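You operate a simulated robot arm through the tools that you are given. There is no shell and no other tool. Be economical: measure what you need, move in short steps, check, and stop when the job is done.

The job below is to be done with a simulated robot arm. You get a single attempt, and the scene is never put back.

## Task
Let the grey and the orange band down to their green marks.
Fine: turn a roll's dial to FREE before you turn that roll, and back to HOLD after; leave the third roll alone.

It is judged by the outcome, as a careful person would: the job done as asked, and still so three seconds after it is handed in. It fails if anything else is knocked over, pushed out of place, dropped, spilled or broken.

## Robot
A 7-joint arm with a two-finger parallel gripper, fixed in place. Base frame: the origin is at the foot of the arm, x ahead of it, y to its left, z up; the work surface is at about z = 915. Lengths are in mm, angles in degrees, forces in N, time in s.
With the tool pointing down near the work surface it reaches from about 440 to 920 mm from the base axis. Its first joint turns from -115.0 to 115.0 degrees. Payload 3.91 kg.
Tool frame: the origin (TCP) lies between the finger pads and is the grasp point; the fingertips stand 30 mm ahead of it; z points along the fingers, y is the line along which they close. Largest opening 110 mm; finger width 20, thickness 10; the body of the gripper, 48 by 112 mm, starts 55 mm behind the TCP.
Orientation is that of the tool frame in the base frame, as [roll, pitch, yaw] about the fixed x, y, z axes, in that order (R = Rz(yaw) Ry(pitch) Rx(roll)). With the fingers straight down and closing along the base's y, the tool's x points along the base's -x, its y along +y and its z along -z.

## Interface
- The arm moves only by the tool move_arm. Its argument "steps" is a list of rows, each a list of 7 numbers: the shift along the base's x, y, z in mm, then the turn, a rotation vector about the base's x, y, z in degrees, then the opening, from 0 (shut) to 1 (fully open). In form: [[dx, dy, dz, wx, wy, wz, claw], ...]. A call has 1 to 10 rows; each row is the pose to reach, as a shift and turn from the pose commanded when the call began. A row lasts 0.2 s, in which the tool goes at most 50 mm and 8.6 degrees; a call with a longer step from one row to the next is refused whole, and so is a gripper value outside its range. Where a pose cannot be reached the arm comes as near as it can. A force on the tool above 40 N (or 10 N above the force at the start of the call, whichever is more), or a blocked arm, ends the call early, and 0.2 s more pass. Each finger travels about 153 mm/s and halts on what it meets, pressing with about 35 N; the grip force reading is that of the motor and also rises with nothing between the fingers. The clock runs only during rows and for 0.2 s after the last one: add rows that repeat a pose to give the fingers time. The reply holds the time, the measured pose of the TCP, the force on the tool along the base axes, the opening and the grip force, in the units named above and with some noise.
- Cameras (640 x 400 px; columns grow to the right, rows downward): "scene" is fixed at [221.5, 499.3, 1600.7]; the picture's right is [-0.64, -0.77, 0.00], its down [-0.37, 0.31, -0.87] and it looks along [0.67, -0.56, -0.49] (base axes); focal length 322 px, centre (320, 200). "wrist" rides on the gripper at [72, 17, -103] in the tool frame; the picture's right is [-0.23, 0.97, 0.00], its down [-0.76, -0.18, -0.62] and it looks along [-0.61, -0.14, 0.78] (tool axes); focal length 222 px, centre (320, 200).
- camera(camera): a new picture of that camera. It takes no simulated time.
- lift_body(by): slides the trunk up (or, below 0, down) by that many mm; the arm rides with it, the base frame stays. It gives what a move gives, with no picture.
- pixel_to_xyz(camera, pixels): there is no depth. For up to 12 entries [column, row, z] of the newest picture of that camera ("zoom" is the newest enlarged one), the place [x, y] in the base frame at which the ray of that pixel passes the height z, good to about 2 mm. It takes no simulated time.
- enlarge(camera, box): a new picture of the part [left, top, right, bottom] of that camera's present view, enlarged. It takes no simulated time.
- close_job(): hands the job in; it is judged then, once.

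Keep the steps short. Do not move on a guess: measure, check each grasp and each placing, and mend mistakes. In all there are 80 turns and 54 pictures (those below and enlarged ones count). Leave the gripper open and the arm clear of the work at the hand-in unless told otherwise, and finish with a single line.

The tools are called by a JSON object that holds its "name" and its "arguments". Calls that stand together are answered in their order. move_arm: Moves the arm, as the interface text tells. Its arguments: {"type":"object","properties":{"steps":{"type":"array","items":{"type":"array","items":{"type":"number"}}}},"required":["steps"]} The other tools are called the same way: lift_body (by) slides the trunk up or down; camera (camera) takes a picture; pixel_to_xyz (camera, pixels) gives the place at which the rays of pixels pass given heights; enlarge (camera, box) takes an enlarged picture of a part of a camera's view; close_job () hands the job in.

At the start:

```text
clock: 0.0
tool_pos: [664.4, 38.3, 1429.6]
tcp_rot: [179.9, 0.0, -179.9]
force: [0.2, 1.2, -0.2]
gripper_width: 109.8
gripper_force: 0.1
trunk travel left (down, up): [-900.0, 90.0]
```

scene: 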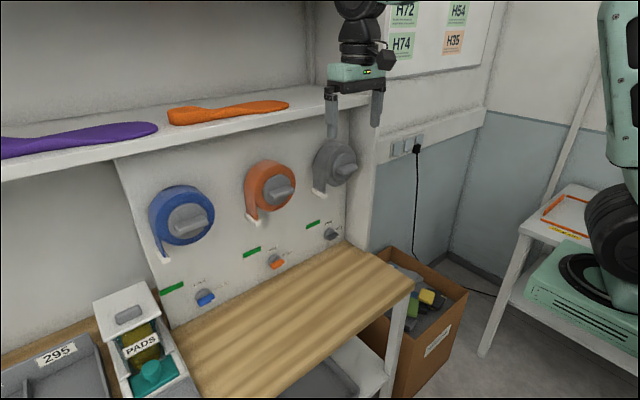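
wrist: 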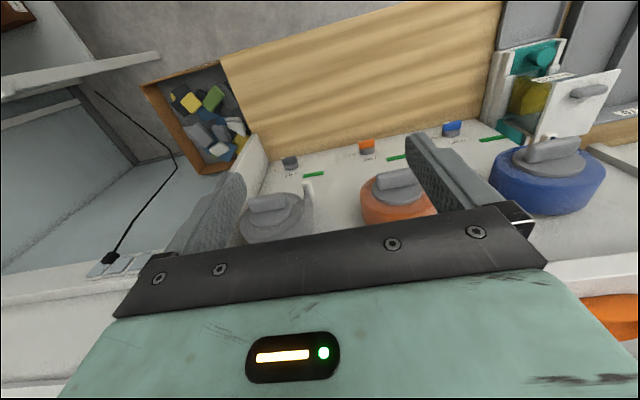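

I see three rolls on a wall panel (blue, orange, grey), each with a dial and a green mark below it. I'll enlarge the scene view to read the dials and bands.

{"name": "enlarge", "arguments": {"camera": "scene", "box": [220, 130, 380, 280]}}

{"name": "enlarge", "arguments": {"camera": "scene", "box": [240, 210, 350, 280]}}

{"name": "enlarge", "arguments": {"camera": "scene", "box": [130, 170, 240, 320]}}

```text
2.67 times, centred on (300, 205) of scene
```

zoom: 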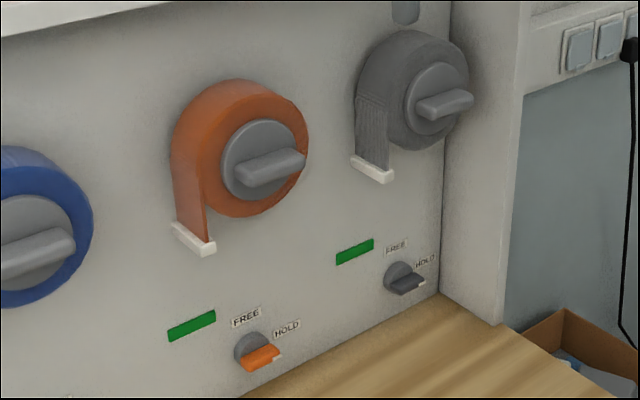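

```text
5.71 times, centred on (295, 245) of scene
```

zoom: 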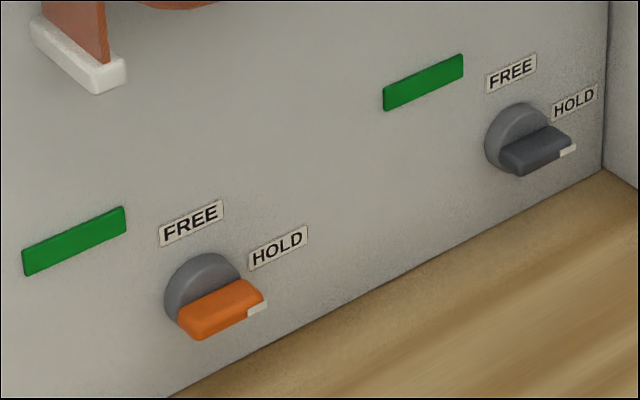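

```text
2.67 times, centred on (185, 245) of scene
```

zoom: 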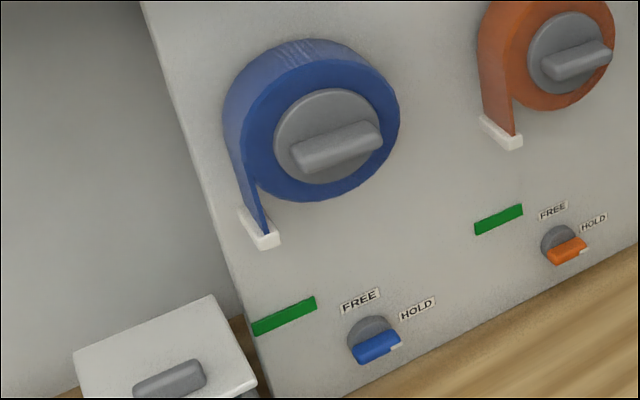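

Next I'll locate the panel plane using the panel's foot line at z=915 and the dial, mark and roll pixels.

{"name": "pixel_to_xyz", "arguments": {"camera": "scene", "pixels": [[173, 328, 915], [270, 278, 915], [345, 239, 915], [413, 285, 915], [190, 390, 915], [206, 300, 950], [276, 262, 950], [331, 234, 950]]}}

{"name": "camera", "arguments": {"camera": "wrist"}}

```text
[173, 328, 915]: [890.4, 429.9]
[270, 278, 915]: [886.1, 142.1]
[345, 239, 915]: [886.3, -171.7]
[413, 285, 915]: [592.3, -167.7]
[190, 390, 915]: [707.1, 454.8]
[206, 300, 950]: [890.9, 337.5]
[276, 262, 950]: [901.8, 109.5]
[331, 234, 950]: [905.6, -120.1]
```

```text
48 pictures are left
```

wrist: 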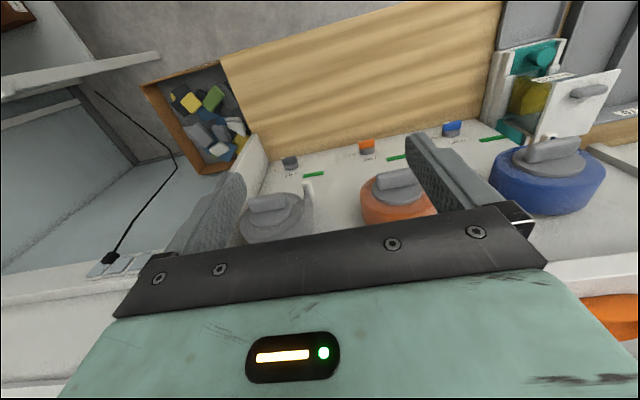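

I'll compute where rays hit the panel plane (x≈887) by trying several heights for each feature.

{"name": "pixel_to_xyz", "arguments": {"camera": "scene", "pixels": [[375, 250, 915], [254, 252, 1000], [254, 252, 1030], [313, 224, 1000], [313, 224, 1030], [275, 259, 965], [330, 231, 965], [345, 162, 1150], [345, 162, 1200], [280, 190, 1150], [280, 190, 1200], [115, 160, 1300]]}}

```text
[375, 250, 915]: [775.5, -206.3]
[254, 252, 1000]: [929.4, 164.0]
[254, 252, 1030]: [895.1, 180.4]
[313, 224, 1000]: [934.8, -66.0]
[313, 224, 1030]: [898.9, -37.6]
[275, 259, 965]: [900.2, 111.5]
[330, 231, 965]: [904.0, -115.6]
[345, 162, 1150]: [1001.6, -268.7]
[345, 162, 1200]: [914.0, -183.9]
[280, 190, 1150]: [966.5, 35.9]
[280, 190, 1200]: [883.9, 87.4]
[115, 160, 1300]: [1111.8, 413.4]
```

Panel face is near x≈887, with its normal along -x. I'll back off in x and turn the tool about z by about 86° as the first part of pointing it at the panel.

{"name": "move_arm", "arguments": {"steps": [[-10, 0, 0, 0, 0, 8.6, 1], [-20, 0, 0, 0, 0, 17.2, 1], [-30, 0, 0, 0, 0, 25.8, 1], [-45, 0, 0, 0, 0, 34.4, 1], [-60, 0, 0, 0, 0, 43, 1], [-75, 0, 0, 0, 0, 51.6, 1], [-90, 0, 0, 0, 0, 60.2, 1], [-105, 0, 0, 0, 0, 68.8, 1], [-120, 0, 0, 0, 0, 77.4, 1], [-130, 0, 0, 0, 0, 86, 1]]}}

{"name": "pixel_to_xyz", "arguments": {"camera": "scene", "pixels": [[300, 117, 1300], [300, 117, 1350], [300, 117, 1400], [300, 105, 1300], [300, 105, 1350], [60, 173, 1300], [60, 173, 1350]]}}

```text
clock: 2.2
tool_pos: [534.7, 38.6, 1430.1]
tcp_rot: [179.9, 0.1, -93.8]
force: [0.2, 0.1, -0.1]
gripper_width: 109.9
gripper_force: 0.0
trunk travel left (down, up): [-900.0, 90.0]
```

```text
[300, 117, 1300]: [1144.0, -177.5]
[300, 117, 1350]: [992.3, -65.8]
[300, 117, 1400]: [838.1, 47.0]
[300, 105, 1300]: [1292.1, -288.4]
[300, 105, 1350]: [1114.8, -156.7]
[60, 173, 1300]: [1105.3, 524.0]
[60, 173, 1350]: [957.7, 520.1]
```

Rotation worked. Now I'll tilt the tool up to face the panel (about y, -86°), moving forward to x≈650 and down a bit.

{"name": "move_arm", "arguments": {"steps": [[12, 0, -10, 0, -8.6, 0, 1], [24, 0, -20, 0, -17.2, 0, 1], [36, 0, -30, 0, -25.8, 0, 1], [48, 0, -40, 0, -34.4, 0, 1], [60, 0, -50, 0, -43, 0, 1], [72, 0, -60, 0, -51.6, 0, 1], [84, 0, -70, 0, -60.2, 0, 1], [96, 0, -80, 0, -68.8, 0, 1], [108, 0, -90, 0, -77.4, 0, 1], [120, 0, -100, 0, -86, 0, 1]]}}

{"name": "camera", "arguments": {"camera": "wrist"}}

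{"name": "camera", "arguments": {"camera": "scene"}}

```text
clock: 4.4
tool_pos: [654.9, 41.0, 1329.1]
tcp_rot: [-93.9, 4.1, -90.3]
force: [-0.4, 0.1, 0.8]
gripper_width: 110.2
gripper_force: 0.0
trunk travel left (down, up): [-900.0, 90.0]
```

```text
47 pictures are left
```

wrist: 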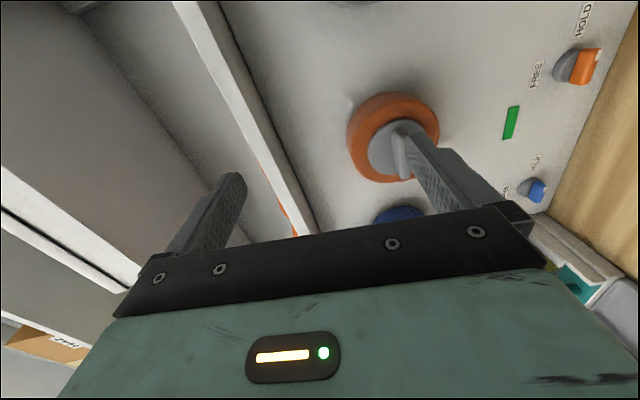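

```text
46 pictures are left
```

scene: 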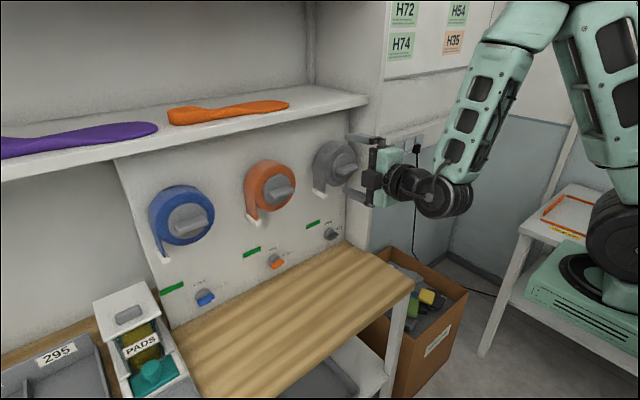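

The tool now points at the panel, about 4° off. I'll level it, then lower the trunk to look at the orange dial from nearby; my triangulation puts it near y≈115, z≈985.

{"name": "move_arm", "arguments": {"steps": [[0, -10, 0, -4.1, -3.9, 0, 1], [0, -30, 0, -4.1, -3.9, 0, 1]]}}

{"name": "lift_body", "arguments": {"by": -270}}

{"name": "camera", "arguments": {"camera": "wrist"}}

```text
clock: 5.0
tool_pos: [669.7, 18.1, 1331.0]
tcp_rot: [-90.0, -0.1, -90.0]
force: [0.2, 0.4, 0.6]
gripper_width: 109.9
gripper_force: 0.1
out of reach, approached as far as the arm can: row 1, 2
trunk travel left (down, up): [-900.0, 90.0]
```

```text
clock: 7.8
tool_pos: [671.0, 17.5, 1059.9]
tcp_rot: [-90.1, -0.3, -90.3]
force: [-0.2, 0.5, -0.1]
gripper_width: 109.8
gripper_force: 0.0
trunk travel left (down, up): [-630.0, 360.0]
```

```text
45 pictures are left
```

wrist: 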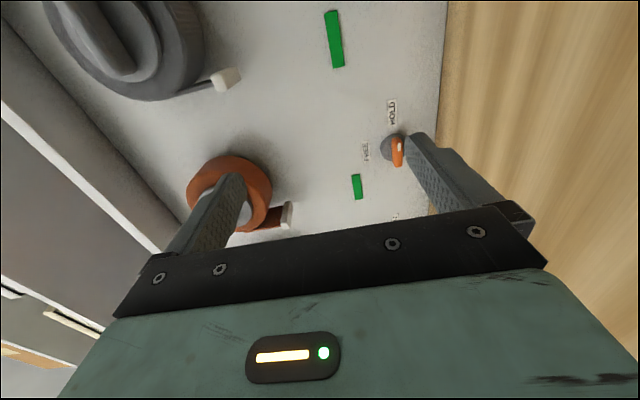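

The view is level. I'll enlarge around the orange dial and the two rolls.

{"name": "enlarge", "arguments": {"camera": "wrist", "box": [330, 80, 430, 220]}}

{"name": "enlarge", "arguments": {"camera": "wrist", "box": [170, 130, 310, 250]}}

```text
2.86 times, centred on (380, 150) of wrist
```

zoom: 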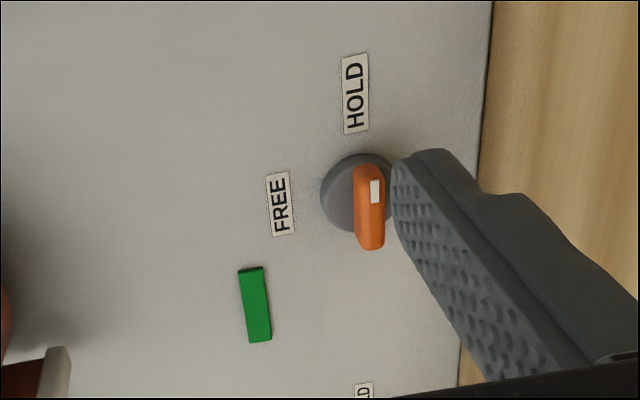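

```text
3.33 times, centred on (240, 190) of wrist
```

zoom: 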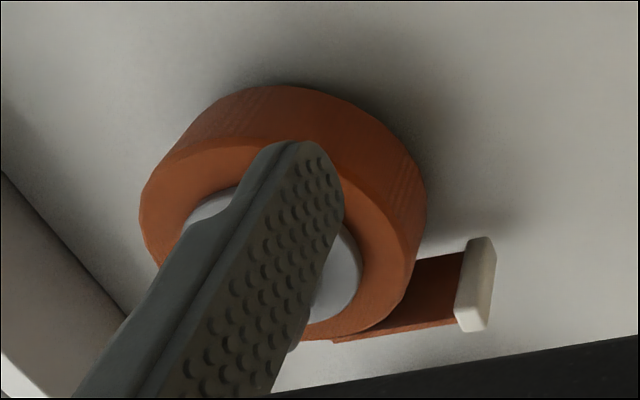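

I'll use the ray tool on the wrist picture to fix the dial position.

{"name": "enlarge", "arguments": {"camera": "wrist", "box": [330, 80, 430, 220]}}

{"name": "pixel_to_xyz", "arguments": {"camera": "zoom", "pixels": [[358, 193, 990], [358, 193, 975], [365, 168, 985], [365, 168, 975], [371, 248, 985], [371, 248, 975], [374, 191, 985], [374, 191, 975], [255, 305, 1030], [255, 305, 1036]]}}

{"name": "enlarge", "arguments": {"camera": "scene", "box": [240, 210, 350, 280]}}

{"name": "pixel_to_xyz", "arguments": {"camera": "zoom", "pixels": [[203, 283, 985], [203, 283, 975], [185, 325, 975], [185, 325, 985], [262, 293, 975], [262, 293, 985], [517, 138, 985], [517, 138, 975], [567, 140, 975], [567, 140, 985], [75, 241, 1035], [424, 82, 1035]]}}

```text
2.86 times, centred on (380, 150) of wrist
```

zoom: 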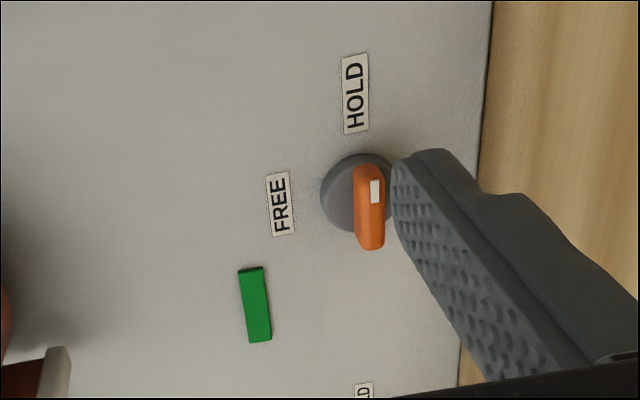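

```text
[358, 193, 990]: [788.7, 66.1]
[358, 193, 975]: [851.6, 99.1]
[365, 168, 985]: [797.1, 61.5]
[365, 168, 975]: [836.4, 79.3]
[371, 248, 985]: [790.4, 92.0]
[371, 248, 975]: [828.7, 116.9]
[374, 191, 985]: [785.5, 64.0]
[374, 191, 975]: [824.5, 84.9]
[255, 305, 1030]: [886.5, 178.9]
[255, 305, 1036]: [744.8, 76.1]
```

```text
5.71 times, centred on (295, 245) of scene
```

zoom: 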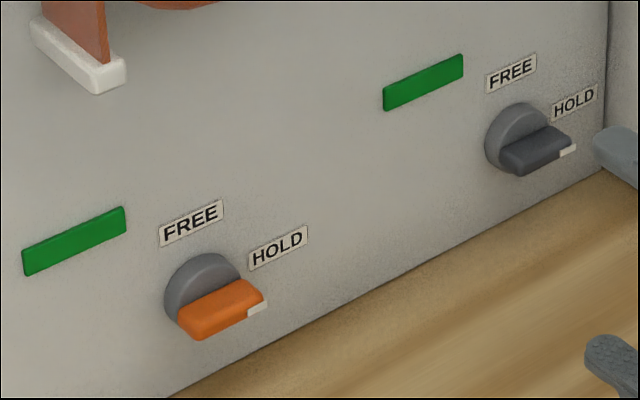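

```text
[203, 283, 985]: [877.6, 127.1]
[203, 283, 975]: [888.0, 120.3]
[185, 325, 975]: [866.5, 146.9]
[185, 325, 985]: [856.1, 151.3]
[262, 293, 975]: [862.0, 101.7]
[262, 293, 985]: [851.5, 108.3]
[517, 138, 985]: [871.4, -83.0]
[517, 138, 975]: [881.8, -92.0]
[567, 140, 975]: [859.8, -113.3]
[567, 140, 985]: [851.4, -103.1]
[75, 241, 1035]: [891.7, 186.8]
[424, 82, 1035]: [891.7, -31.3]
```

The marks and labels confirm it: HOLD is at 3 o'clock and FREE at 12 o'clock, so freeing a dial is a quarter turn counter-clockwise. The dial sits low (z≈973), so I'll tilt the tool 12° down to keep the hand off the table. I'll move closer and look again.

{"name": "move_arm", "arguments": {"steps": [[18, 20, -8, 0, 4, 0, 1], [36, 40, -16, 0, 8, 0, 1], [54, 60, -24, 0, 12, 0, 1], [72, 80, -32, 0, 12, 0, 1], [90, 100, -40, 0, 12, 0, 1], [90, 100, -40, 0, 12, 0, 0.6]]}}

{"name": "camera", "arguments": {"camera": "wrist"}}

{"name": "enlarge", "arguments": {"camera": "scene", "box": [220, 150, 380, 280]}}

```text
clock: 9.2
tool_pos: [759.0, 119.6, 1022.4]
tcp_rot: [-102.1, -0.2, -90.1]
force: [0.2, 0.5, -0.4]
gripper_width: 65.9
gripper_force: 0.0
trunk travel left (down, up): [-630.0, 360.0]
```

```text
40 pictures are left
```

wrist: 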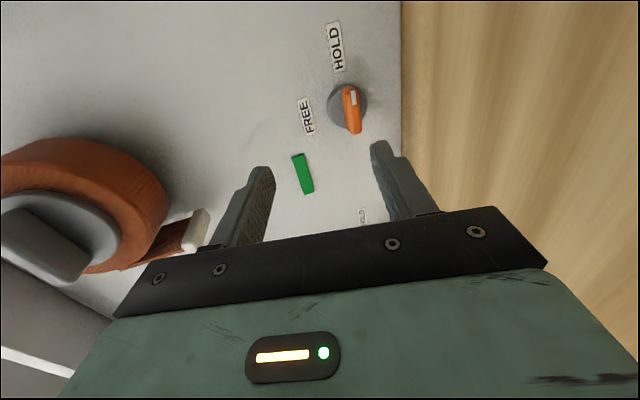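

```text
3.08 times, centred on (300, 215) of scene
```

zoom: 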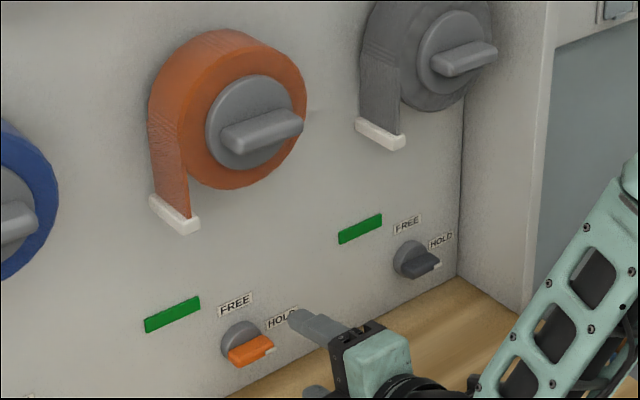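

I'll measure the dial again in this closer wrist view: disc around (346,106), bar ends at (350,87) and (354,133), white tip near (352,97).

{"name": "pixel_to_xyz", "arguments": {"camera": "wrist", "pixels": [[345, 106, 985], [345, 106, 970], [345, 106, 955], [351, 87, 970], [351, 87, 985], [355, 133, 970], [355, 133, 985], [303, 174, 1030], [303, 174, 1020], [352, 97, 970], [352, 97, 985]]}}

{"name": "pixel_to_xyz", "arguments": {"camera": "zoom", "pixels": [[240, 342, 985], [240, 342, 975], [172, 315, 1035], [458, 278, 915], [525, 312, 915], [270, 345, 975], [270, 345, 985], [412, 259, 975], [412, 259, 985], [360, 229, 1035]]}}

```text
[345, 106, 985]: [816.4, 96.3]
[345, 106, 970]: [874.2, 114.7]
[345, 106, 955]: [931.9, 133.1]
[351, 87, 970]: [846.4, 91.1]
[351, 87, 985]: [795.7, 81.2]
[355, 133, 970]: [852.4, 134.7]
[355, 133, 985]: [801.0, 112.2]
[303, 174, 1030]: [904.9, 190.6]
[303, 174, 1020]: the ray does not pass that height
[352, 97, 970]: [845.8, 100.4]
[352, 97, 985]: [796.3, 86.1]
```

```text
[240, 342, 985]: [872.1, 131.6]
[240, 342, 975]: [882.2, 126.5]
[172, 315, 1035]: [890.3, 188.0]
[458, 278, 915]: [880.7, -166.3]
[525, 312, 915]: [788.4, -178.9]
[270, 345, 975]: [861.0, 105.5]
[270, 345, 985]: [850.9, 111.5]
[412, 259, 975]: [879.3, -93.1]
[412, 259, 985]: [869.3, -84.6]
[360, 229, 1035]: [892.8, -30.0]
```

Orange dial axis: about y=115, z=971, with bar front at x≈848 and disc face at x≈873. I'll go to the pre-grasp height first, fingers partly closed, then check before advancing.

{"name": "move_arm", "arguments": {"steps": [[0, -2, -23, 0, 0, 0, 0.45], [15, -4, -46, 0, 0, 0, 0.45], [30, -4, -46, 0, 0, 0, 0.45]]}}

{"name": "camera", "arguments": {"camera": "wrist"}}

{"name": "enlarge", "arguments": {"camera": "scene", "box": [240, 210, 350, 290]}}

```text
clock: 9.9
tool_pos: [790.4, 115.9, 975.4]
tcp_rot: [-102.0, -0.1, -90.1]
force: [-1.2, 0.2, 0.4]
gripper_width: 49.5
gripper_force: 0.0
trunk travel left (down, up): [-630.0, 360.0]
```

```text
38 pictures are left
```

wrist: 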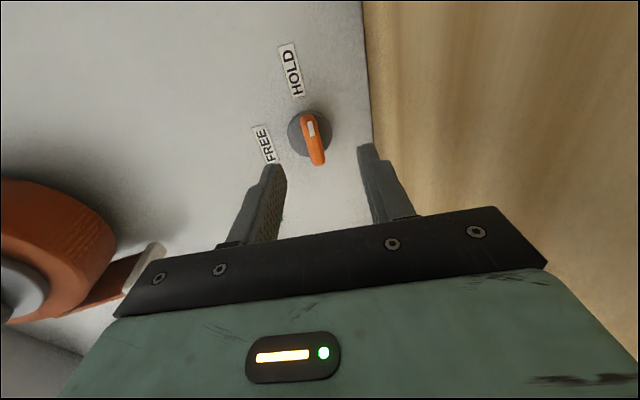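

```text
5.00 times, centred on (295, 250) of scene
```

zoom: 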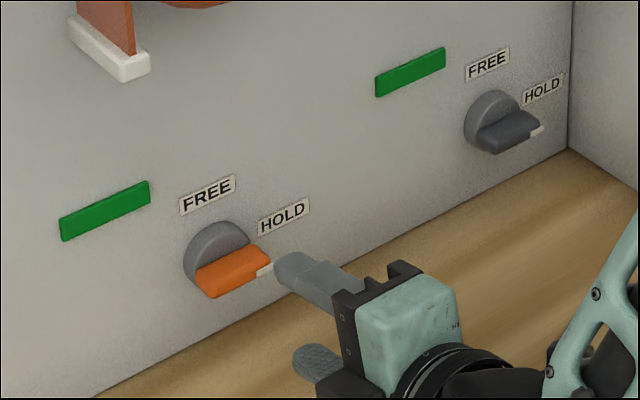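

{"name": "pixel_to_xyz", "arguments": {"camera": "wrist", "pixels": [[307, 117, 975], [307, 117, 965], [318, 163, 975], [318, 163, 965], [306, 135, 975], [306, 135, 965], [282, 172, 1000], [362, 148, 950]]}}

```text
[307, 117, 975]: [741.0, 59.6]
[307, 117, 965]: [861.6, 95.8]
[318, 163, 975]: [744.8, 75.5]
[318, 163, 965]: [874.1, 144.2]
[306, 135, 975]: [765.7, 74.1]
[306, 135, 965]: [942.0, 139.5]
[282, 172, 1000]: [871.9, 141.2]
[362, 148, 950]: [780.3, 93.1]
```

The bar sits about at y=113, z=968, within the open fingers. I'll advance 44 mm in short steps, with a force stop as safeguard, before closing.

{"name": "move_arm", "arguments": {"steps": [[15, -1, -2, 0, 0, 0, 0.45], [30, -1, -2, 0, 0, 0, 0.45], [44, -1, -2, 0, 0, 0, 0.45]]}}

{"name": "camera", "arguments": {"camera": "wrist"}}

{"name": "enlarge", "arguments": {"camera": "scene", "box": [240, 210, 350, 290]}}

```text
clock: 10.8
tool_pos: [834.7, 113.3, 974.0]
tcp_rot: [-102.0, 0.0, -90.1]
force: [-0.3, -0.1, 0.4]
gripper_width: 49.5
gripper_force: 0.1
trunk travel left (down, up): [-630.0, 360.0]
```

```text
36 pictures are left
```

wrist: 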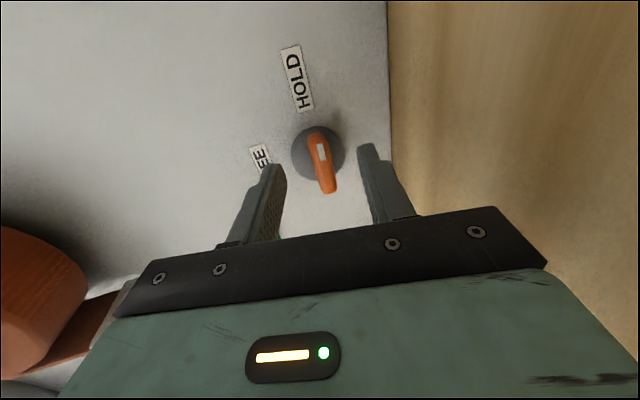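

```text
5.00 times, centred on (295, 250) of scene
```

zoom: 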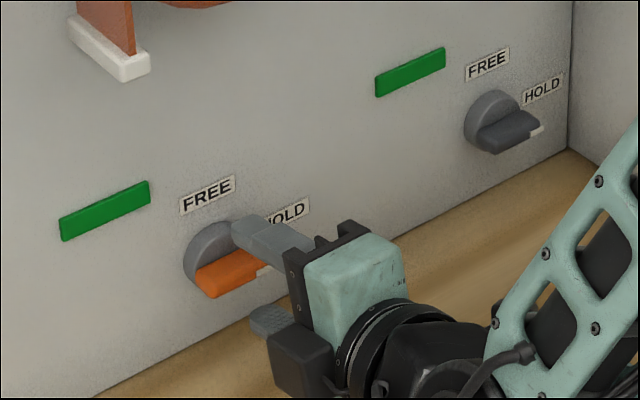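

{"name": "pixel_to_xyz", "arguments": {"camera": "zoom", "pixels": [[235, 237, 1000], [270, 217, 1000], [200, 285, 969], [262, 262, 969], [270, 272, 969]]}}

{"name": "pixel_to_xyz", "arguments": {"camera": "wrist", "pixels": [[318, 135, 965], [318, 135, 960], [327, 193, 965], [327, 193, 960], [318, 155, 960], [318, 155, 965]]}}

```text
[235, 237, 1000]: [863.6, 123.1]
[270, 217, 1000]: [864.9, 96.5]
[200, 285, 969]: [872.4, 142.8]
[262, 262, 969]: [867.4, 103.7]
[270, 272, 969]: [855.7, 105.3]
```

```text
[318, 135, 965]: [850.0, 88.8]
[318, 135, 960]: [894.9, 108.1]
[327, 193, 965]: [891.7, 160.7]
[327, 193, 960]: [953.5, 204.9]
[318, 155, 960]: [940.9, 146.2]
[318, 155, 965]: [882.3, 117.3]
```

Fingers straddle the bar. The two cameras disagree by a few mm sideways, so I'll take the middle (y≈117), close the fingers there, and check the forces.

{"name": "move_arm", "arguments": {"steps": [[0, 4, 0, 0, 0, 0, 0.45], [0, 4, 0, 0, 0, 0, 0.2], [0, 4, 0, 0, 0, 0, 0], [0, 4, 0, 0, 0, 0, 0]]}}

{"name": "camera", "arguments": {"camera": "wrist"}}

{"name": "enlarge", "arguments": {"camera": "scene", "box": [240, 210, 350, 290]}}

```text
clock: 11.8
tool_pos: [834.6, 117.3, 970.0]
tcp_rot: [-102.2, -0.1, -90.0]
force: [-4.5, -1.2, -9.2]
gripper_width: 13.1
gripper_force: 45.1
trunk travel left (down, up): [-630.0, 360.0]
```

```text
34 pictures are left
```

wrist: 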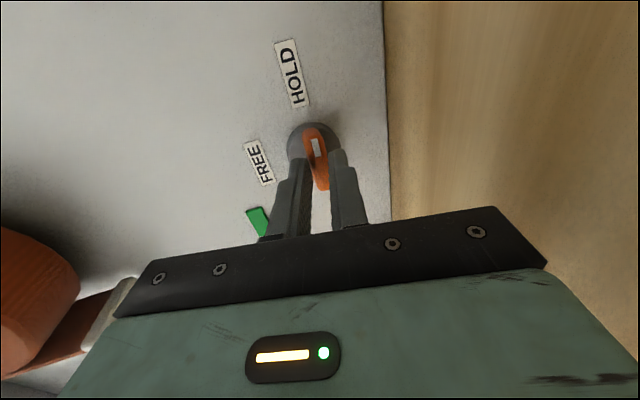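

```text
5.00 times, centred on (295, 250) of scene
```

zoom: 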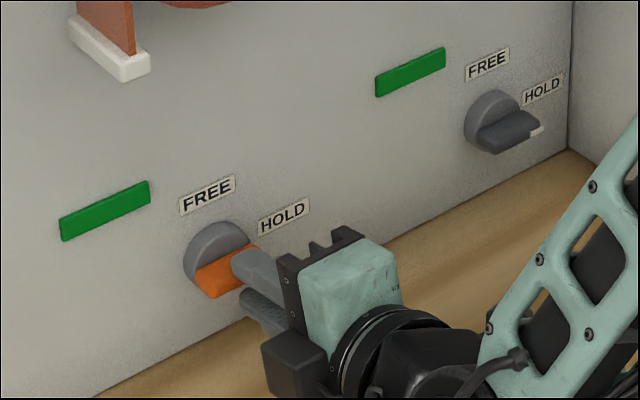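

The bar is held: opening 13 mm, and the hand centred itself about 4 mm lower. I'll drop the command 4 mm to relieve that, then turn 43° counter-clockwise (-x) and check.

{"name": "move_arm", "arguments": {"steps": [[0, 0, -4, 0, 0, 0, 0], [0, 0.7, -4, -8.6, 0, 0, 0], [0, 1.4, -4.2, -17.2, 0, 0, 0], [0, 2.1, -4.5, -25.8, 0, 0, 0], [0, 2.7, -4.8, -34.4, 0, 0, 0], [0, 3.3, -5.3, -43, 0, 0, 0]]}}

{"name": "camera", "arguments": {"camera": "wrist"}}

```text
clock: 13.2
tool_pos: [834.1, 122.6, 970.8]
tcp_rot: [-101.5, -43.2, -90.4]
force: [1.4, 8.3, 22.0]
gripper_width: 13.1
gripper_force: 44.6
trunk travel left (down, up): [-630.0, 360.0]
```

```text
32 pictures are left
```

wrist: 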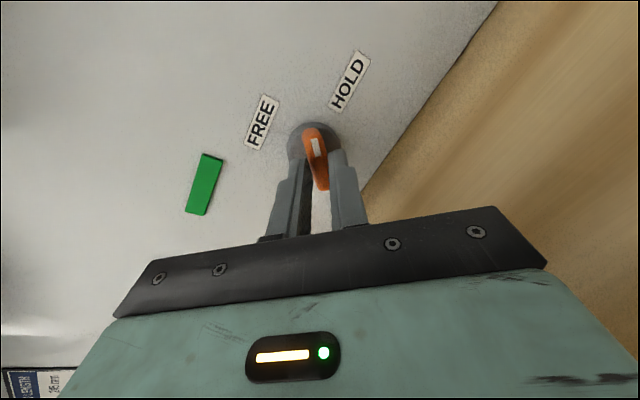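

Turning well: HOLD/FREE labels rotated 43° relative to the hand while the bar stays in the grip. From the drift I estimate the axis at y≈121, z≈964, so I'll follow that arc for the remaining 47°.

{"name": "move_arm", "arguments": {"steps": [[0, 1.5, 1.5, -8, 0, 0, 0], [0, 3, 1.3, -16, 0, 0, 0], [0, 4.2, 1, -24, 0, 0, 0], [0, 5.2, 0.5, -32, 0, 0, 0], [0, 6, 0, -40, 0, 0, 0], [0, 6.5, -0.5, -47, 0, 0, 0], [0, 6.5, -0.5, -47, 0, 0, 0]]}}

{"name": "camera", "arguments": {"camera": "wrist"}}

{"name": "enlarge", "arguments": {"camera": "scene", "box": [240, 200, 350, 290]}}

```text
clock: 14.8
tool_pos: [834.1, 125.8, 967.0]
tcp_rot: [31.8, -89.7, 136.0]
force: [6.8, 5.8, 19.0]
gripper_width: 13.1
gripper_force: 44.2
trunk travel left (down, up): [-630.0, 360.0]
```

```text
31 pictures are left
```

wrist: 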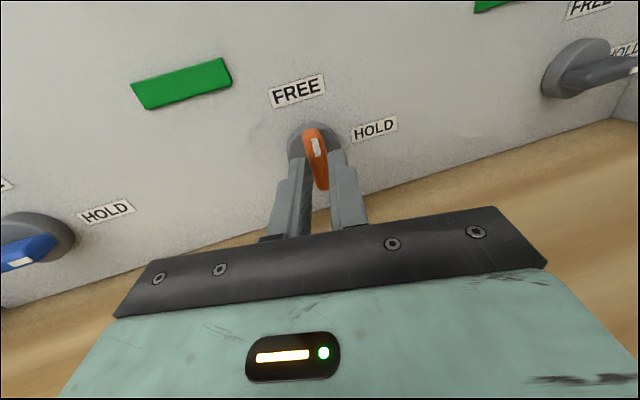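

```text
4.44 times, centred on (295, 245) of scene
```

zoom: 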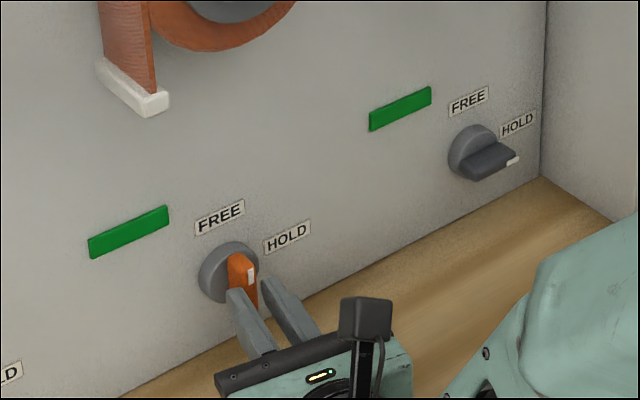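

The orange dial's pointer is now up at FREE. I'll open the fingers and back straight out, then look at the dial and the roll.

{"name": "move_arm", "arguments": {"steps": [[0, 0, 0, 0, 0, 0, 0.3], [0, 0, 0, 0, 0, 0, 0.45], [-25, 5, 0, 0, 0, 0, 0.45], [-50, 10, 0, 0, 0, 0, 0.6], [-90, 10, 40, 0, 0, 0, 0.6], [-120, 10, 80, 0, 0, 0, 0.6], [-120, 0, 125, 0, 0, 0, 0.6]]}}

{"name": "camera", "arguments": {"camera": "wrist"}}

{"name": "enlarge", "arguments": {"camera": "scene", "box": [220, 130, 380, 290]}}

```text
refused: row 5 steps farther than a row can; nothing moved
```

```text
29 pictures are left
```

wrist: 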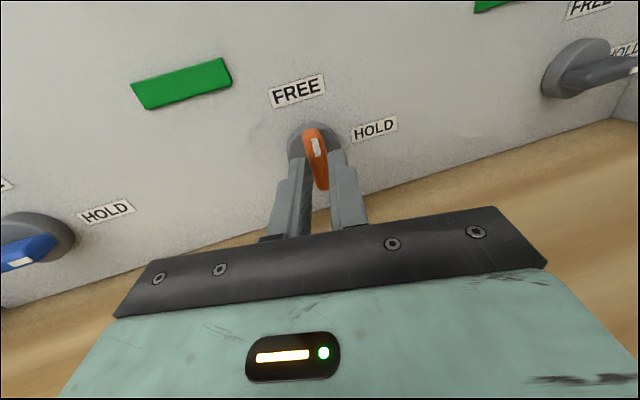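

```text
2.50 times, centred on (300, 210) of scene
```

zoom: 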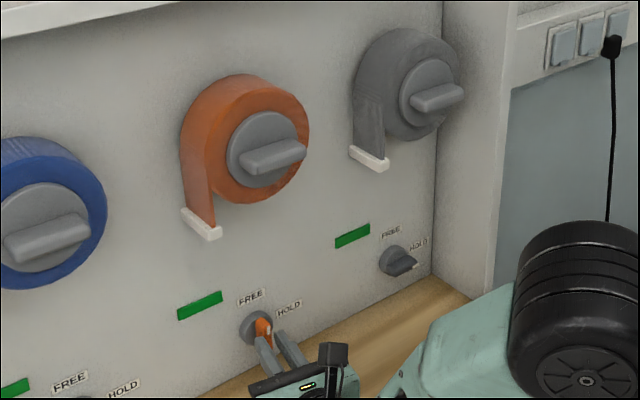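

One row stepped too far, so nothing moved. I'll repeat with shorter steps.

{"name": "move_arm", "arguments": {"steps": [[0, 0, 0, 0, 0, 0, 0.3], [0, 0, 0, 0, 0, 0, 0.45], [-25, 5, 0, 0, 0, 0, 0.45], [-50, 10, 0, 0, 0, 0, 0.6], [-80, 10, 30, 0, 0, 0, 0.6], [-110, 10, 60, 0, 0, 0, 0.6], [-130, 5, 90, 0, 0, 0, 0.6], [-140, 0, 125, 0, 0, 0, 0.6]]}}

{"name": "camera", "arguments": {"camera": "wrist"}}

```text
clock: 16.6
tool_pos: [695.0, 127.2, 1091.5]
tcp_rot: [65.0, -89.8, 103.0]
force: [-0.5, -0.2, 0.0]
gripper_width: 66.0
gripper_force: 0.1
trunk travel left (down, up): [-630.0, 360.0]
```

```text
27 pictures are left
```

wrist: 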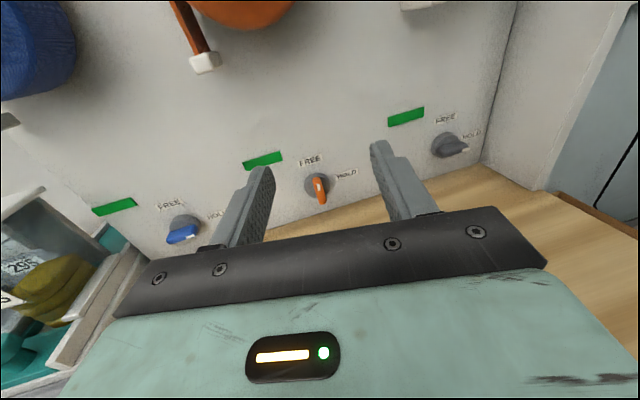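

The orange dial stays at FREE. Next I'll raise the trunk to the roll's height and square the tool to the panel.

{"name": "lift_body", "arguments": {"by": 110}}

{"name": "move_arm", "arguments": {"steps": [[-5, -10, 0, 0, 0, 6, 0.6], [-10, -20, 0, 0, 0, 12, 0.6]]}}

{"name": "camera", "arguments": {"camera": "wrist"}}

```text
clock: 18.0
tool_pos: [695.3, 126.9, 1201.3]
tcp_rot: [36.4, -89.8, 131.4]
force: [0.0, 1.0, 0.0]
gripper_width: 66.1
gripper_force: 0.0
trunk travel left (down, up): [-740.0, 250.0]
```

```text
clock: 18.6
tool_pos: [684.2, 108.5, 1201.3]
tcp_rot: [28.7, -89.9, 151.5]
force: [-0.3, 0.3, 0.6]
gripper_width: 66.0
gripper_force: 0.1
trunk travel left (down, up): [-740.0, 250.0]
```

```text
26 pictures are left
```

wrist: 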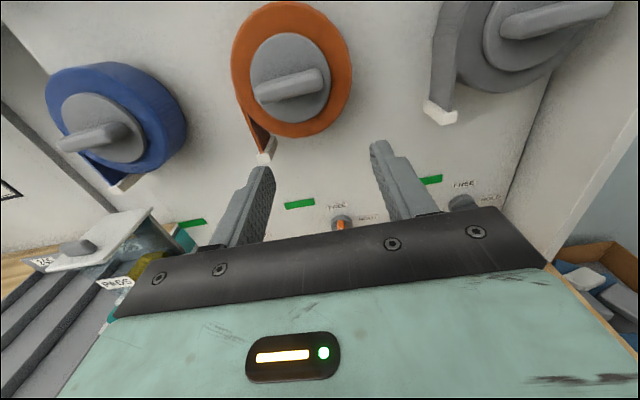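

Clear view of the orange roll: hub around (290,78), bar centre (291,86), band end at (265,152), mark at (300,203). I'll measure these.

{"name": "pixel_to_xyz", "arguments": {"camera": "wrist", "pixels": [[290, 78, 1200], [290, 78, 1215], [258, 92, 1205], [258, 92, 1215], [325, 81, 1205], [325, 81, 1215], [265, 154, 1110], [265, 154, 1120], [300, 203, 1035], [340, 222, 970], [292, 86, 1205], [292, 86, 1215]]}}

{"name": "enlarge", "arguments": {"camera": "scene", "box": [220, 140, 360, 280]}}

{"name": "pixel_to_xyz", "arguments": {"camera": "zoom", "pixels": [[255, 170, 1215], [255, 170, 1205], [235, 184, 1205], [305, 165, 1205], [194, 262, 1115], [150, 330, 1035], [320, 165, 1205], [260, 180, 1205]]}}

```text
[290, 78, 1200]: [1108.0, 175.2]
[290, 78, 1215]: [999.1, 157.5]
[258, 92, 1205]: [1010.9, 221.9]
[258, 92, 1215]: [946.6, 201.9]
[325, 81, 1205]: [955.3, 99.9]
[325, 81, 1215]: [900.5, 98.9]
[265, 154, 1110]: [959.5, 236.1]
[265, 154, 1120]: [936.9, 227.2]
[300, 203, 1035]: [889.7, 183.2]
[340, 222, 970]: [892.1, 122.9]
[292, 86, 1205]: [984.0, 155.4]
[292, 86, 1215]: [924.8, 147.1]
```

```text
2.86 times, centred on (290, 210) of scene
```

zoom: 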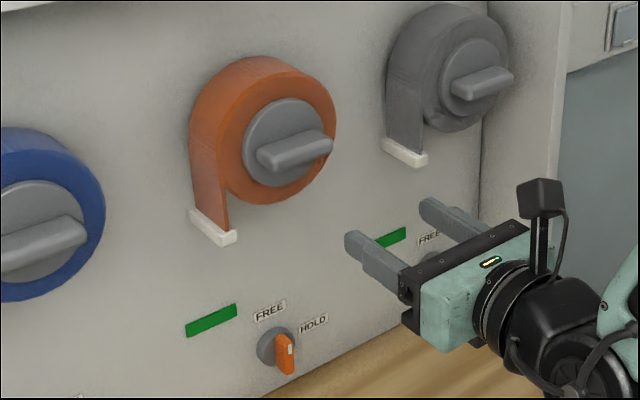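

```text
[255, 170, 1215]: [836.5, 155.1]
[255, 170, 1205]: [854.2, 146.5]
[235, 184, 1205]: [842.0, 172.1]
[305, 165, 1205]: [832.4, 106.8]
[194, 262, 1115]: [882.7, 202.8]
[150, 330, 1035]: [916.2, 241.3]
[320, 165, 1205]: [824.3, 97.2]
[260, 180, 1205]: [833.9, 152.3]
```

{"name": "pixel_to_xyz", "arguments": {"camera": "zoom", "pixels": [[262, 163, 1229], [330, 143, 1229], [295, 154, 1229], [285, 142, 1229], [285, 142, 1219], [212, 232, 1115], [212, 232, 1125], [212, 319, 1035], [212, 319, 1040], [233, 242, 1115], [193, 213, 1115]]}}

{"name": "enlarge", "arguments": {"camera": "wrist", "box": [200, 0, 400, 220]}}

```text
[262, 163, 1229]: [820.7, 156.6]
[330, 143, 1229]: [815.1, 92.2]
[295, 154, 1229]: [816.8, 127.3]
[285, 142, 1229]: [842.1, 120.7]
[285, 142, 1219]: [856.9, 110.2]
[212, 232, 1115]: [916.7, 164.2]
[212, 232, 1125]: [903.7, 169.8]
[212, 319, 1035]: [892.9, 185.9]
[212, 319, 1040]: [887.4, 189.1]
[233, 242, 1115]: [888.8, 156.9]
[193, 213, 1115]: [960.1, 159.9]
```

```text
1.82 times, centred on (300, 110) of wrist
```

zoom: 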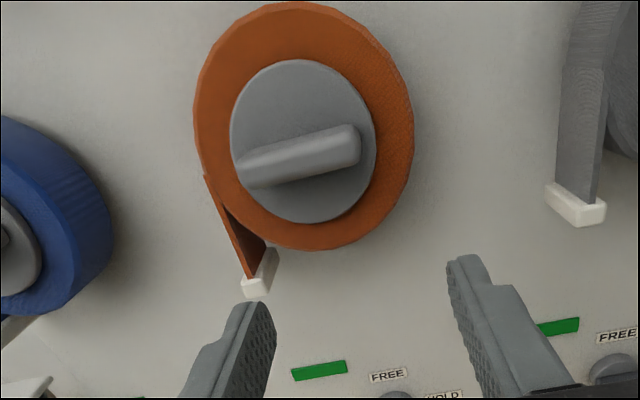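

Combining both views: the orange knob bar front is at about x=807, y=130, z=1235; the roll radius is about 52 and the band end sits around z≈1160 against the mark at 1036, so roughly 135° of turn. I'll rotate the hand back so the fingers close vertically, and centre on the bar.

{"name": "move_arm", "arguments": {"steps": [[0, 2, 3, 8.6, 0, 0, 0.6], [0, 4, 6, 17.2, 0, 0, 0.6], [0, 6, 10, 25.8, 0, 0, 0.6], [0, 9, 14, 34.4, 0, 0, 0.6], [0, 12, 18, 43, 0, 0, 0.6], [0, 15, 22, 51.6, 0, 0, 0.6], [0, 18, 26, 60.2, 0, 0, 0.6], [0, 20, 30, 68.8, 0, 0, 0.6], [10, 22, 34, 77.4, 0, 0, 0.6], [20, 22, 34, 86, 0, 0, 0.6]]}}

{"name": "move_arm", "arguments": {"steps": [[15, 0, 0, 4, 0, 0, 0.6], [25, 0, 0, 4, 0, 0, 0.6]]}}

{"name": "camera", "arguments": {"camera": "wrist"}}

{"name": "enlarge", "arguments": {"camera": "scene", "box": [220, 140, 360, 280]}}

```text
clock: 20.8
tool_pos: [705.3, 129.4, 1236.6]
tcp_rot: [-90.1, -3.9, -90.1]
force: [-0.7, -0.5, 0.4]
gripper_width: 66.2
gripper_force: 0.0
trunk travel left (down, up): [-740.0, 250.0]
```

```text
clock: 21.4
tool_pos: [729.2, 130.3, 1235.3]
tcp_rot: [-90.1, -0.1, -90.2]
force: [0.4, -0.2, 0.0]
gripper_width: 66.0
gripper_force: 0.0
trunk travel left (down, up): [-740.0, 250.0]
```

```text
23 pictures are left
```

wrist: 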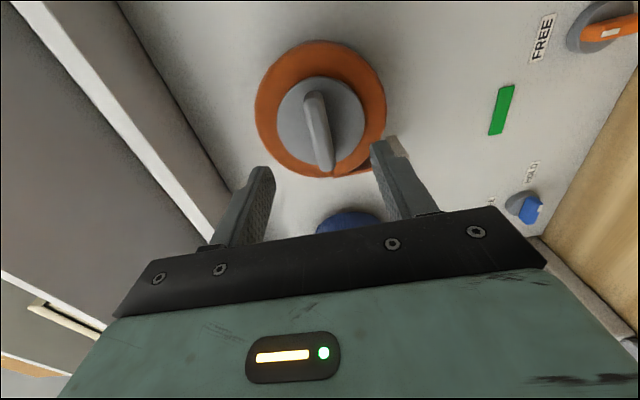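

```text
2.86 times, centred on (290, 210) of scene
```

zoom: 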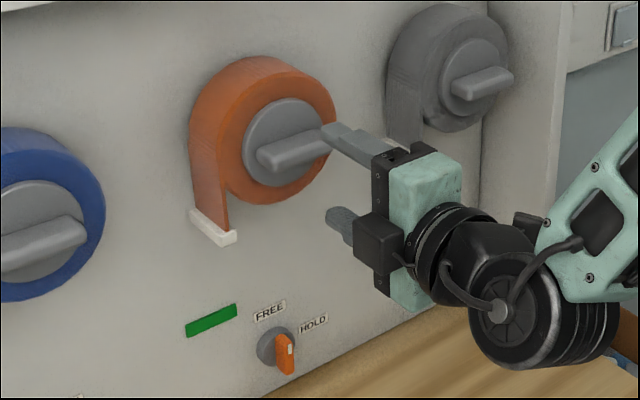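

The bar lies centred between the fingers: about y=128, z=1235. I'll advance 65 mm straight, watching force, then close.

{"name": "move_arm", "arguments": {"steps": [[20, 0, 0, 0, 0, 0, 0.6], [40, 0, 0, 0, 0, 0, 0.6], [55, 0, 0, 0, 0, 0, 0.6], [65, 0, 0, 0, 0, 0, 0.6], [65, 0, 0, 0, 0, 0, 0.3], [65, 0, 0, 0, 0, 0, 0], [65, 0, 0, 0, 0, 0, 0]]}}

{"name": "camera", "arguments": {"camera": "wrist"}}

```text
clock: 23.0
tool_pos: [793.6, 129.7, 1235.2]
tcp_rot: [-90.2, -0.1, -90.2]
force: [-16.6, -1.0, -5.9]
gripper_width: 16.2
gripper_force: 44.7
trunk travel left (down, up): [-740.0, 250.0]
```

```text
21 pictures are left
```

wrist: 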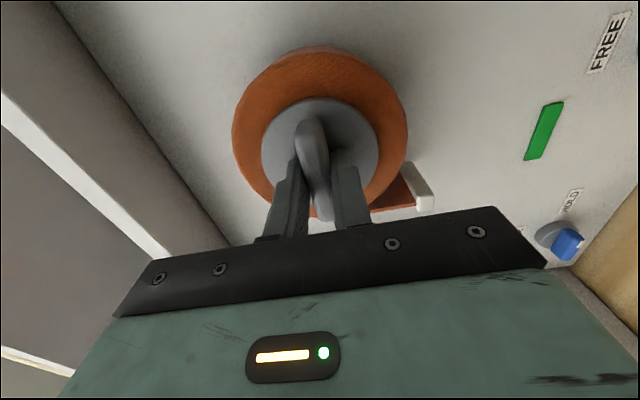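

Gripped (16 mm). There's a light push in x, so I'll back off 2 mm in the command, turn 43° counter-clockwise, and see how the band moves.

{"name": "move_arm", "arguments": {"steps": [[-2, 0, 0, 0, 0, 0, 0], [-2, 0, 0, -8.6, 0, 0, 0], [-2, 0, 0, -17.2, 0, 0, 0], [-2, 0, 0, -25.8, 0, 0, 0], [-2, 0, 0, -34.4, 0, 0, 0], [-2, 0, 0, -43, 0, 0, 0]]}}

{"name": "enlarge", "arguments": {"camera": "scene", "box": [220, 140, 360, 280]}}

```text
clock: 24.4
tool_pos: [794.5, 129.5, 1233.7]
tcp_rot: [-90.1, -43.3, -89.9]
force: [11.0, 13.5, -17.0]
gripper_width: 15.8
gripper_force: 44.7
trunk travel left (down, up): [-740.0, 250.0]
```

```text
2.86 times, centred on (290, 210) of scene
```

zoom: 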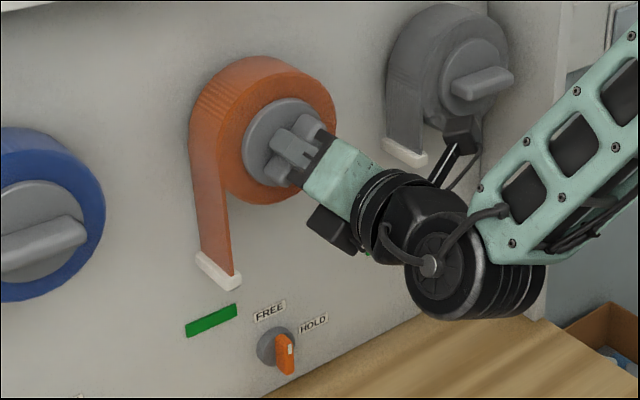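

The band dropped about 43 px for 43° and the mark is about 58 px farther. I'll continue 43° more and check.

{"name": "move_arm", "arguments": {"steps": [[0, 0.5, 0, -8.6, 0, 0, 0], [0, 0.5, 0, -17.2, 0, 0, 0], [0, 1, -0.5, -25.8, 0, 0, 0], [0, 1, -0.5, -34.4, 0, 0, 0], [0, 1, -0.5, -43, 0, 0, 0]]}}

{"name": "enlarge", "arguments": {"camera": "scene", "box": [220, 140, 360, 280]}}

{"name": "pixel_to_xyz", "arguments": {"camera": "zoom", "pixels": [[212, 319, 1038], [186, 328, 1038], [237, 310, 1038], [204, 305, 1048], [204, 305, 1060]]}}

```text
clock: 25.6
tool_pos: [792.8, 130.2, 1234.9]
tcp_rot: [-88.4, -86.3, -91.7]
force: [14.3, 6.3, -10.6]
gripper_width: 15.9
gripper_force: 45.4
trunk travel left (down, up): [-740.0, 250.0]
```

```text
2.86 times, centred on (290, 210) of scene
```

zoom: 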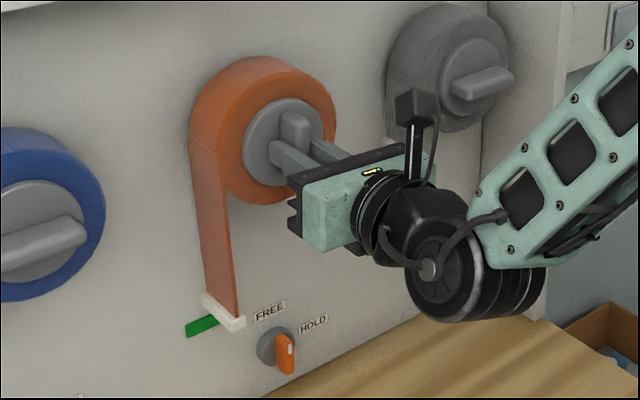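

```text
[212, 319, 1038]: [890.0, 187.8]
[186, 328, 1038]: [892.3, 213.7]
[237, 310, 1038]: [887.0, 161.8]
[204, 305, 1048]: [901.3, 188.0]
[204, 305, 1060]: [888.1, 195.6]
```

Getting close. I'll look with the wrist camera and a tight scene zoom to measure the remaining gap.

{"name": "camera", "arguments": {"camera": "wrist"}}

{"name": "enlarge", "arguments": {"camera": "scene", "box": [270, 230, 330, 270]}}

```text
18 pictures are left
```

wrist: 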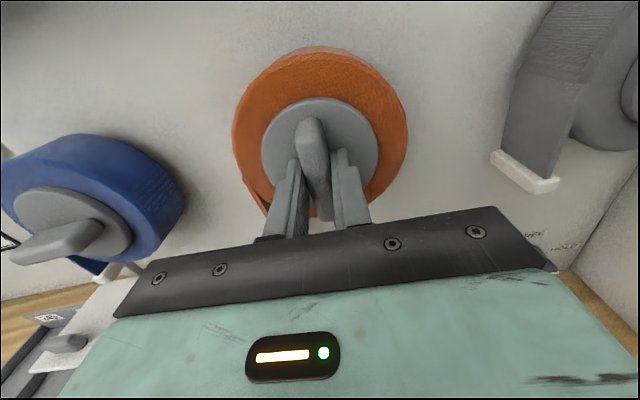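

```text
10.00 times, centred on (300, 250) of scene
```

zoom: 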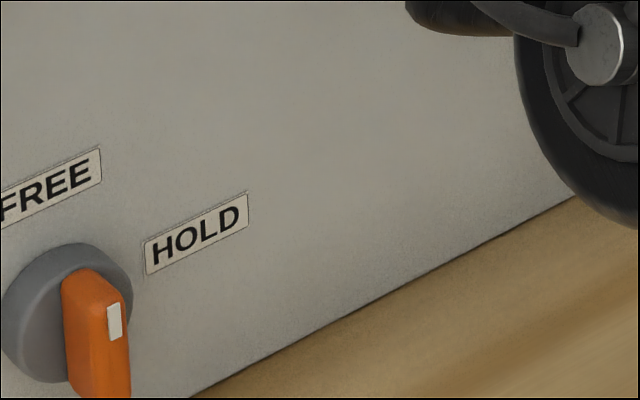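

I picked the wrong box. By my estimate 26° remain, so I'll turn 24° more and then zoom on the mark (scene around (262,250)).

{"name": "move_arm", "arguments": {"steps": [[0, 0, 0, -8, 0, 0, 0], [0, 0, 0, -16, 0, 0, 0], [0, 0, 0, -24, 0, 0, 0]]}}

{"name": "enlarge", "arguments": {"camera": "scene", "box": [235, 220, 295, 270]}}

```text
clock: 26.4
tool_pos: [793.0, 129.4, 1234.8]
tcp_rot: [89.6, -69.7, 90.2]
force: [7.9, 0.7, -13.5]
gripper_width: 16.0
gripper_force: 45.2
trunk travel left (down, up): [-740.0, 250.0]
```

```text
8.00 times, centred on (265, 245) of scene
```

zoom: 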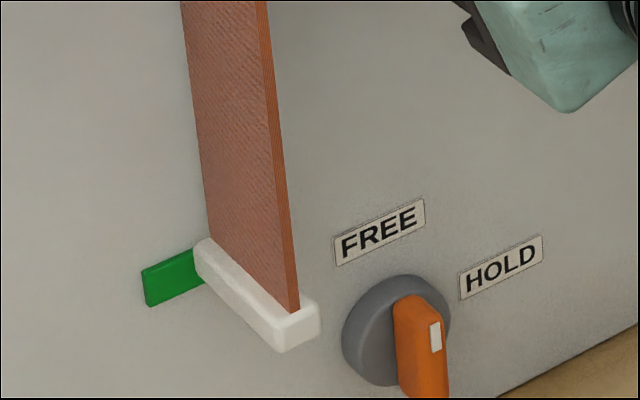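

The band end is level with the green mark within about 2–3 mm. I'll release, back away, turn the hand upright, and drop to a frontal view to check it more exactly.

{"name": "move_arm", "arguments": {"steps": [[0, 0, 0, 0, 0, 0, 0.15], [0, 0, 0, 0, 0, 0, 0.35], [0, 0, 0, 0, 0, 0, 0.5], [-30, 0, 0, 0, 0, 0, 0.5], [-60, 0, 0, 0, 0, 0, 0.5], [-90, -10, 0, 8, 0, 0, 0.5], [-105, -20, 0, 16, 0, 0, 0.5], [-105, -20, 0, 20.3, 0, 0, 0.5]]}}

{"name": "lift_body", "arguments": {"by": -110}}

{"name": "camera", "arguments": {"camera": "wrist"}}

```text
clock: 28.2
tool_pos: [687.2, 111.0, 1235.2]
tcp_rot: [-63.3, -89.7, -116.7]
force: [0.5, 0.3, 0.3]
gripper_width: 54.9
gripper_force: 0.0
trunk travel left (down, up): [-740.0, 250.0]
```

```text
clock: 29.6
tool_pos: [686.4, 109.5, 1125.8]
tcp_rot: [-52.3, -89.6, -127.7]
force: [-1.0, 0.4, 0.9]
gripper_width: 55.2
gripper_force: 0.0
trunk travel left (down, up): [-630.0, 360.0]
```

```text
15 pictures are left
```

wrist: 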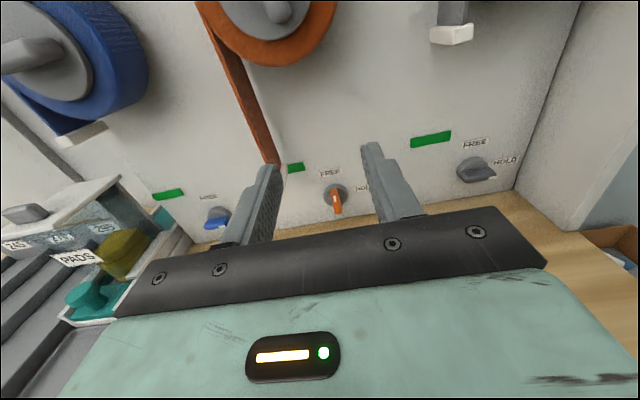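

The left finger hides the band end. I'll close the fingers and shift 45 mm right and down to see the band end against the mark.

{"name": "move_arm", "arguments": {"steps": [[0, -22, -20, 0, 0, 0, 0.2], [0, -45, -40, 0, 0, 0, 0], [0, -45, -60, 0, 0, 0, 0]]}}

{"name": "enlarge", "arguments": {"camera": "wrist", "box": [190, 50, 350, 200]}}

```text
clock: 30.4
tool_pos: [685.4, 65.6, 1065.4]
tcp_rot: [-52.5, -89.7, -127.5]
force: [-0.5, 0.2, 0.3]
gripper_width: 0.0
gripper_force: 35.2
trunk travel left (down, up): [-630.0, 360.0]
```

```text
2.67 times, centred on (270, 125) of wrist
```

zoom: 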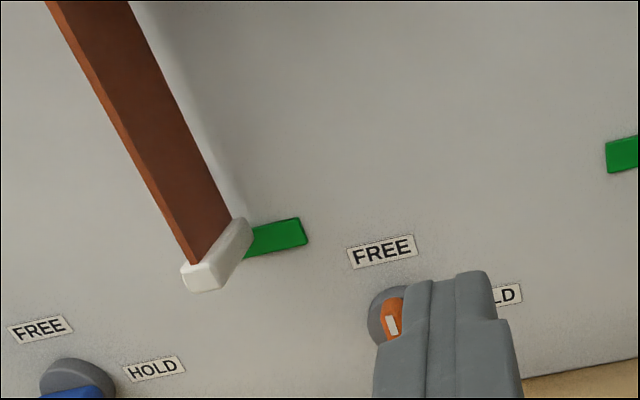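

Here the band end (panel end centre about (250,229)) looks slightly above the mark's mid line (about (250,243)). I'll quantify with rays.

{"name": "pixel_to_xyz", "arguments": {"camera": "zoom", "pixels": [[250, 229, 1040], [250, 229, 1044], [250, 229, 1048], [278, 238, 1036], [278, 238, 1040], [278, 224, 1040], [278, 252, 1030], [215, 278, 1040], [215, 278, 1050], [305, 232, 1036]]}}

```text
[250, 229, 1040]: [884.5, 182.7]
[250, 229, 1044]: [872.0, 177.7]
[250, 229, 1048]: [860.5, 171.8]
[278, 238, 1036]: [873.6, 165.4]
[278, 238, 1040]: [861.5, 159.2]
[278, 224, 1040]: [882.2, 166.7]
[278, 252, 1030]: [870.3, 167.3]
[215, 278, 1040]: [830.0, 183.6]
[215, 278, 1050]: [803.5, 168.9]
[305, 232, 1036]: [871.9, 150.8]
```

Both views agree the band end is about 6 mm high. I'll go back to the knob with the same grip pose and turn about 7° more.

{"name": "lift_body", "arguments": {"by": 110}}

{"name": "move_arm", "arguments": {"steps": [[0, 22, 30, 0, 0, 0, 0.5], [0, 45, 60, -6, 0, 0, 0.5], [0, 65, 60, -13, 0, 0, 0.5], [15, 65, 60, -20.3, 0, 0, 0.5], [45, 65, 60, -20.3, 0, 0, 0.5], [75, 65, 60, -20.3, 0, 0, 0.5], [105, 65, 60, -20.3, 0, 0, 0.5], [105, 65, 60, -20.3, 0, 0, 0.2], [105, 65, 60, -20.3, 0, 0, 0], [105, 65, 60, -20.3, 0, 0, 0]]}}

```text
clock: 31.8
tool_pos: [687.2, 65.9, 1174.2]
tcp_rot: [-52.3, -89.8, -127.8]
force: [-0.5, -0.6, 0.0]
gripper_width: 0.1
gripper_force: 35.1
trunk travel left (down, up): [-740.0, 250.0]
```

```text
clock: 34.0
tool_pos: [792.6, 128.5, 1233.8]
tcp_rot: [89.5, -69.9, 90.5]
force: [1.4, -4.1, 3.4]
gripper_width: 15.8
gripper_force: 44.8
trunk travel left (down, up): [-740.0, 250.0]
```

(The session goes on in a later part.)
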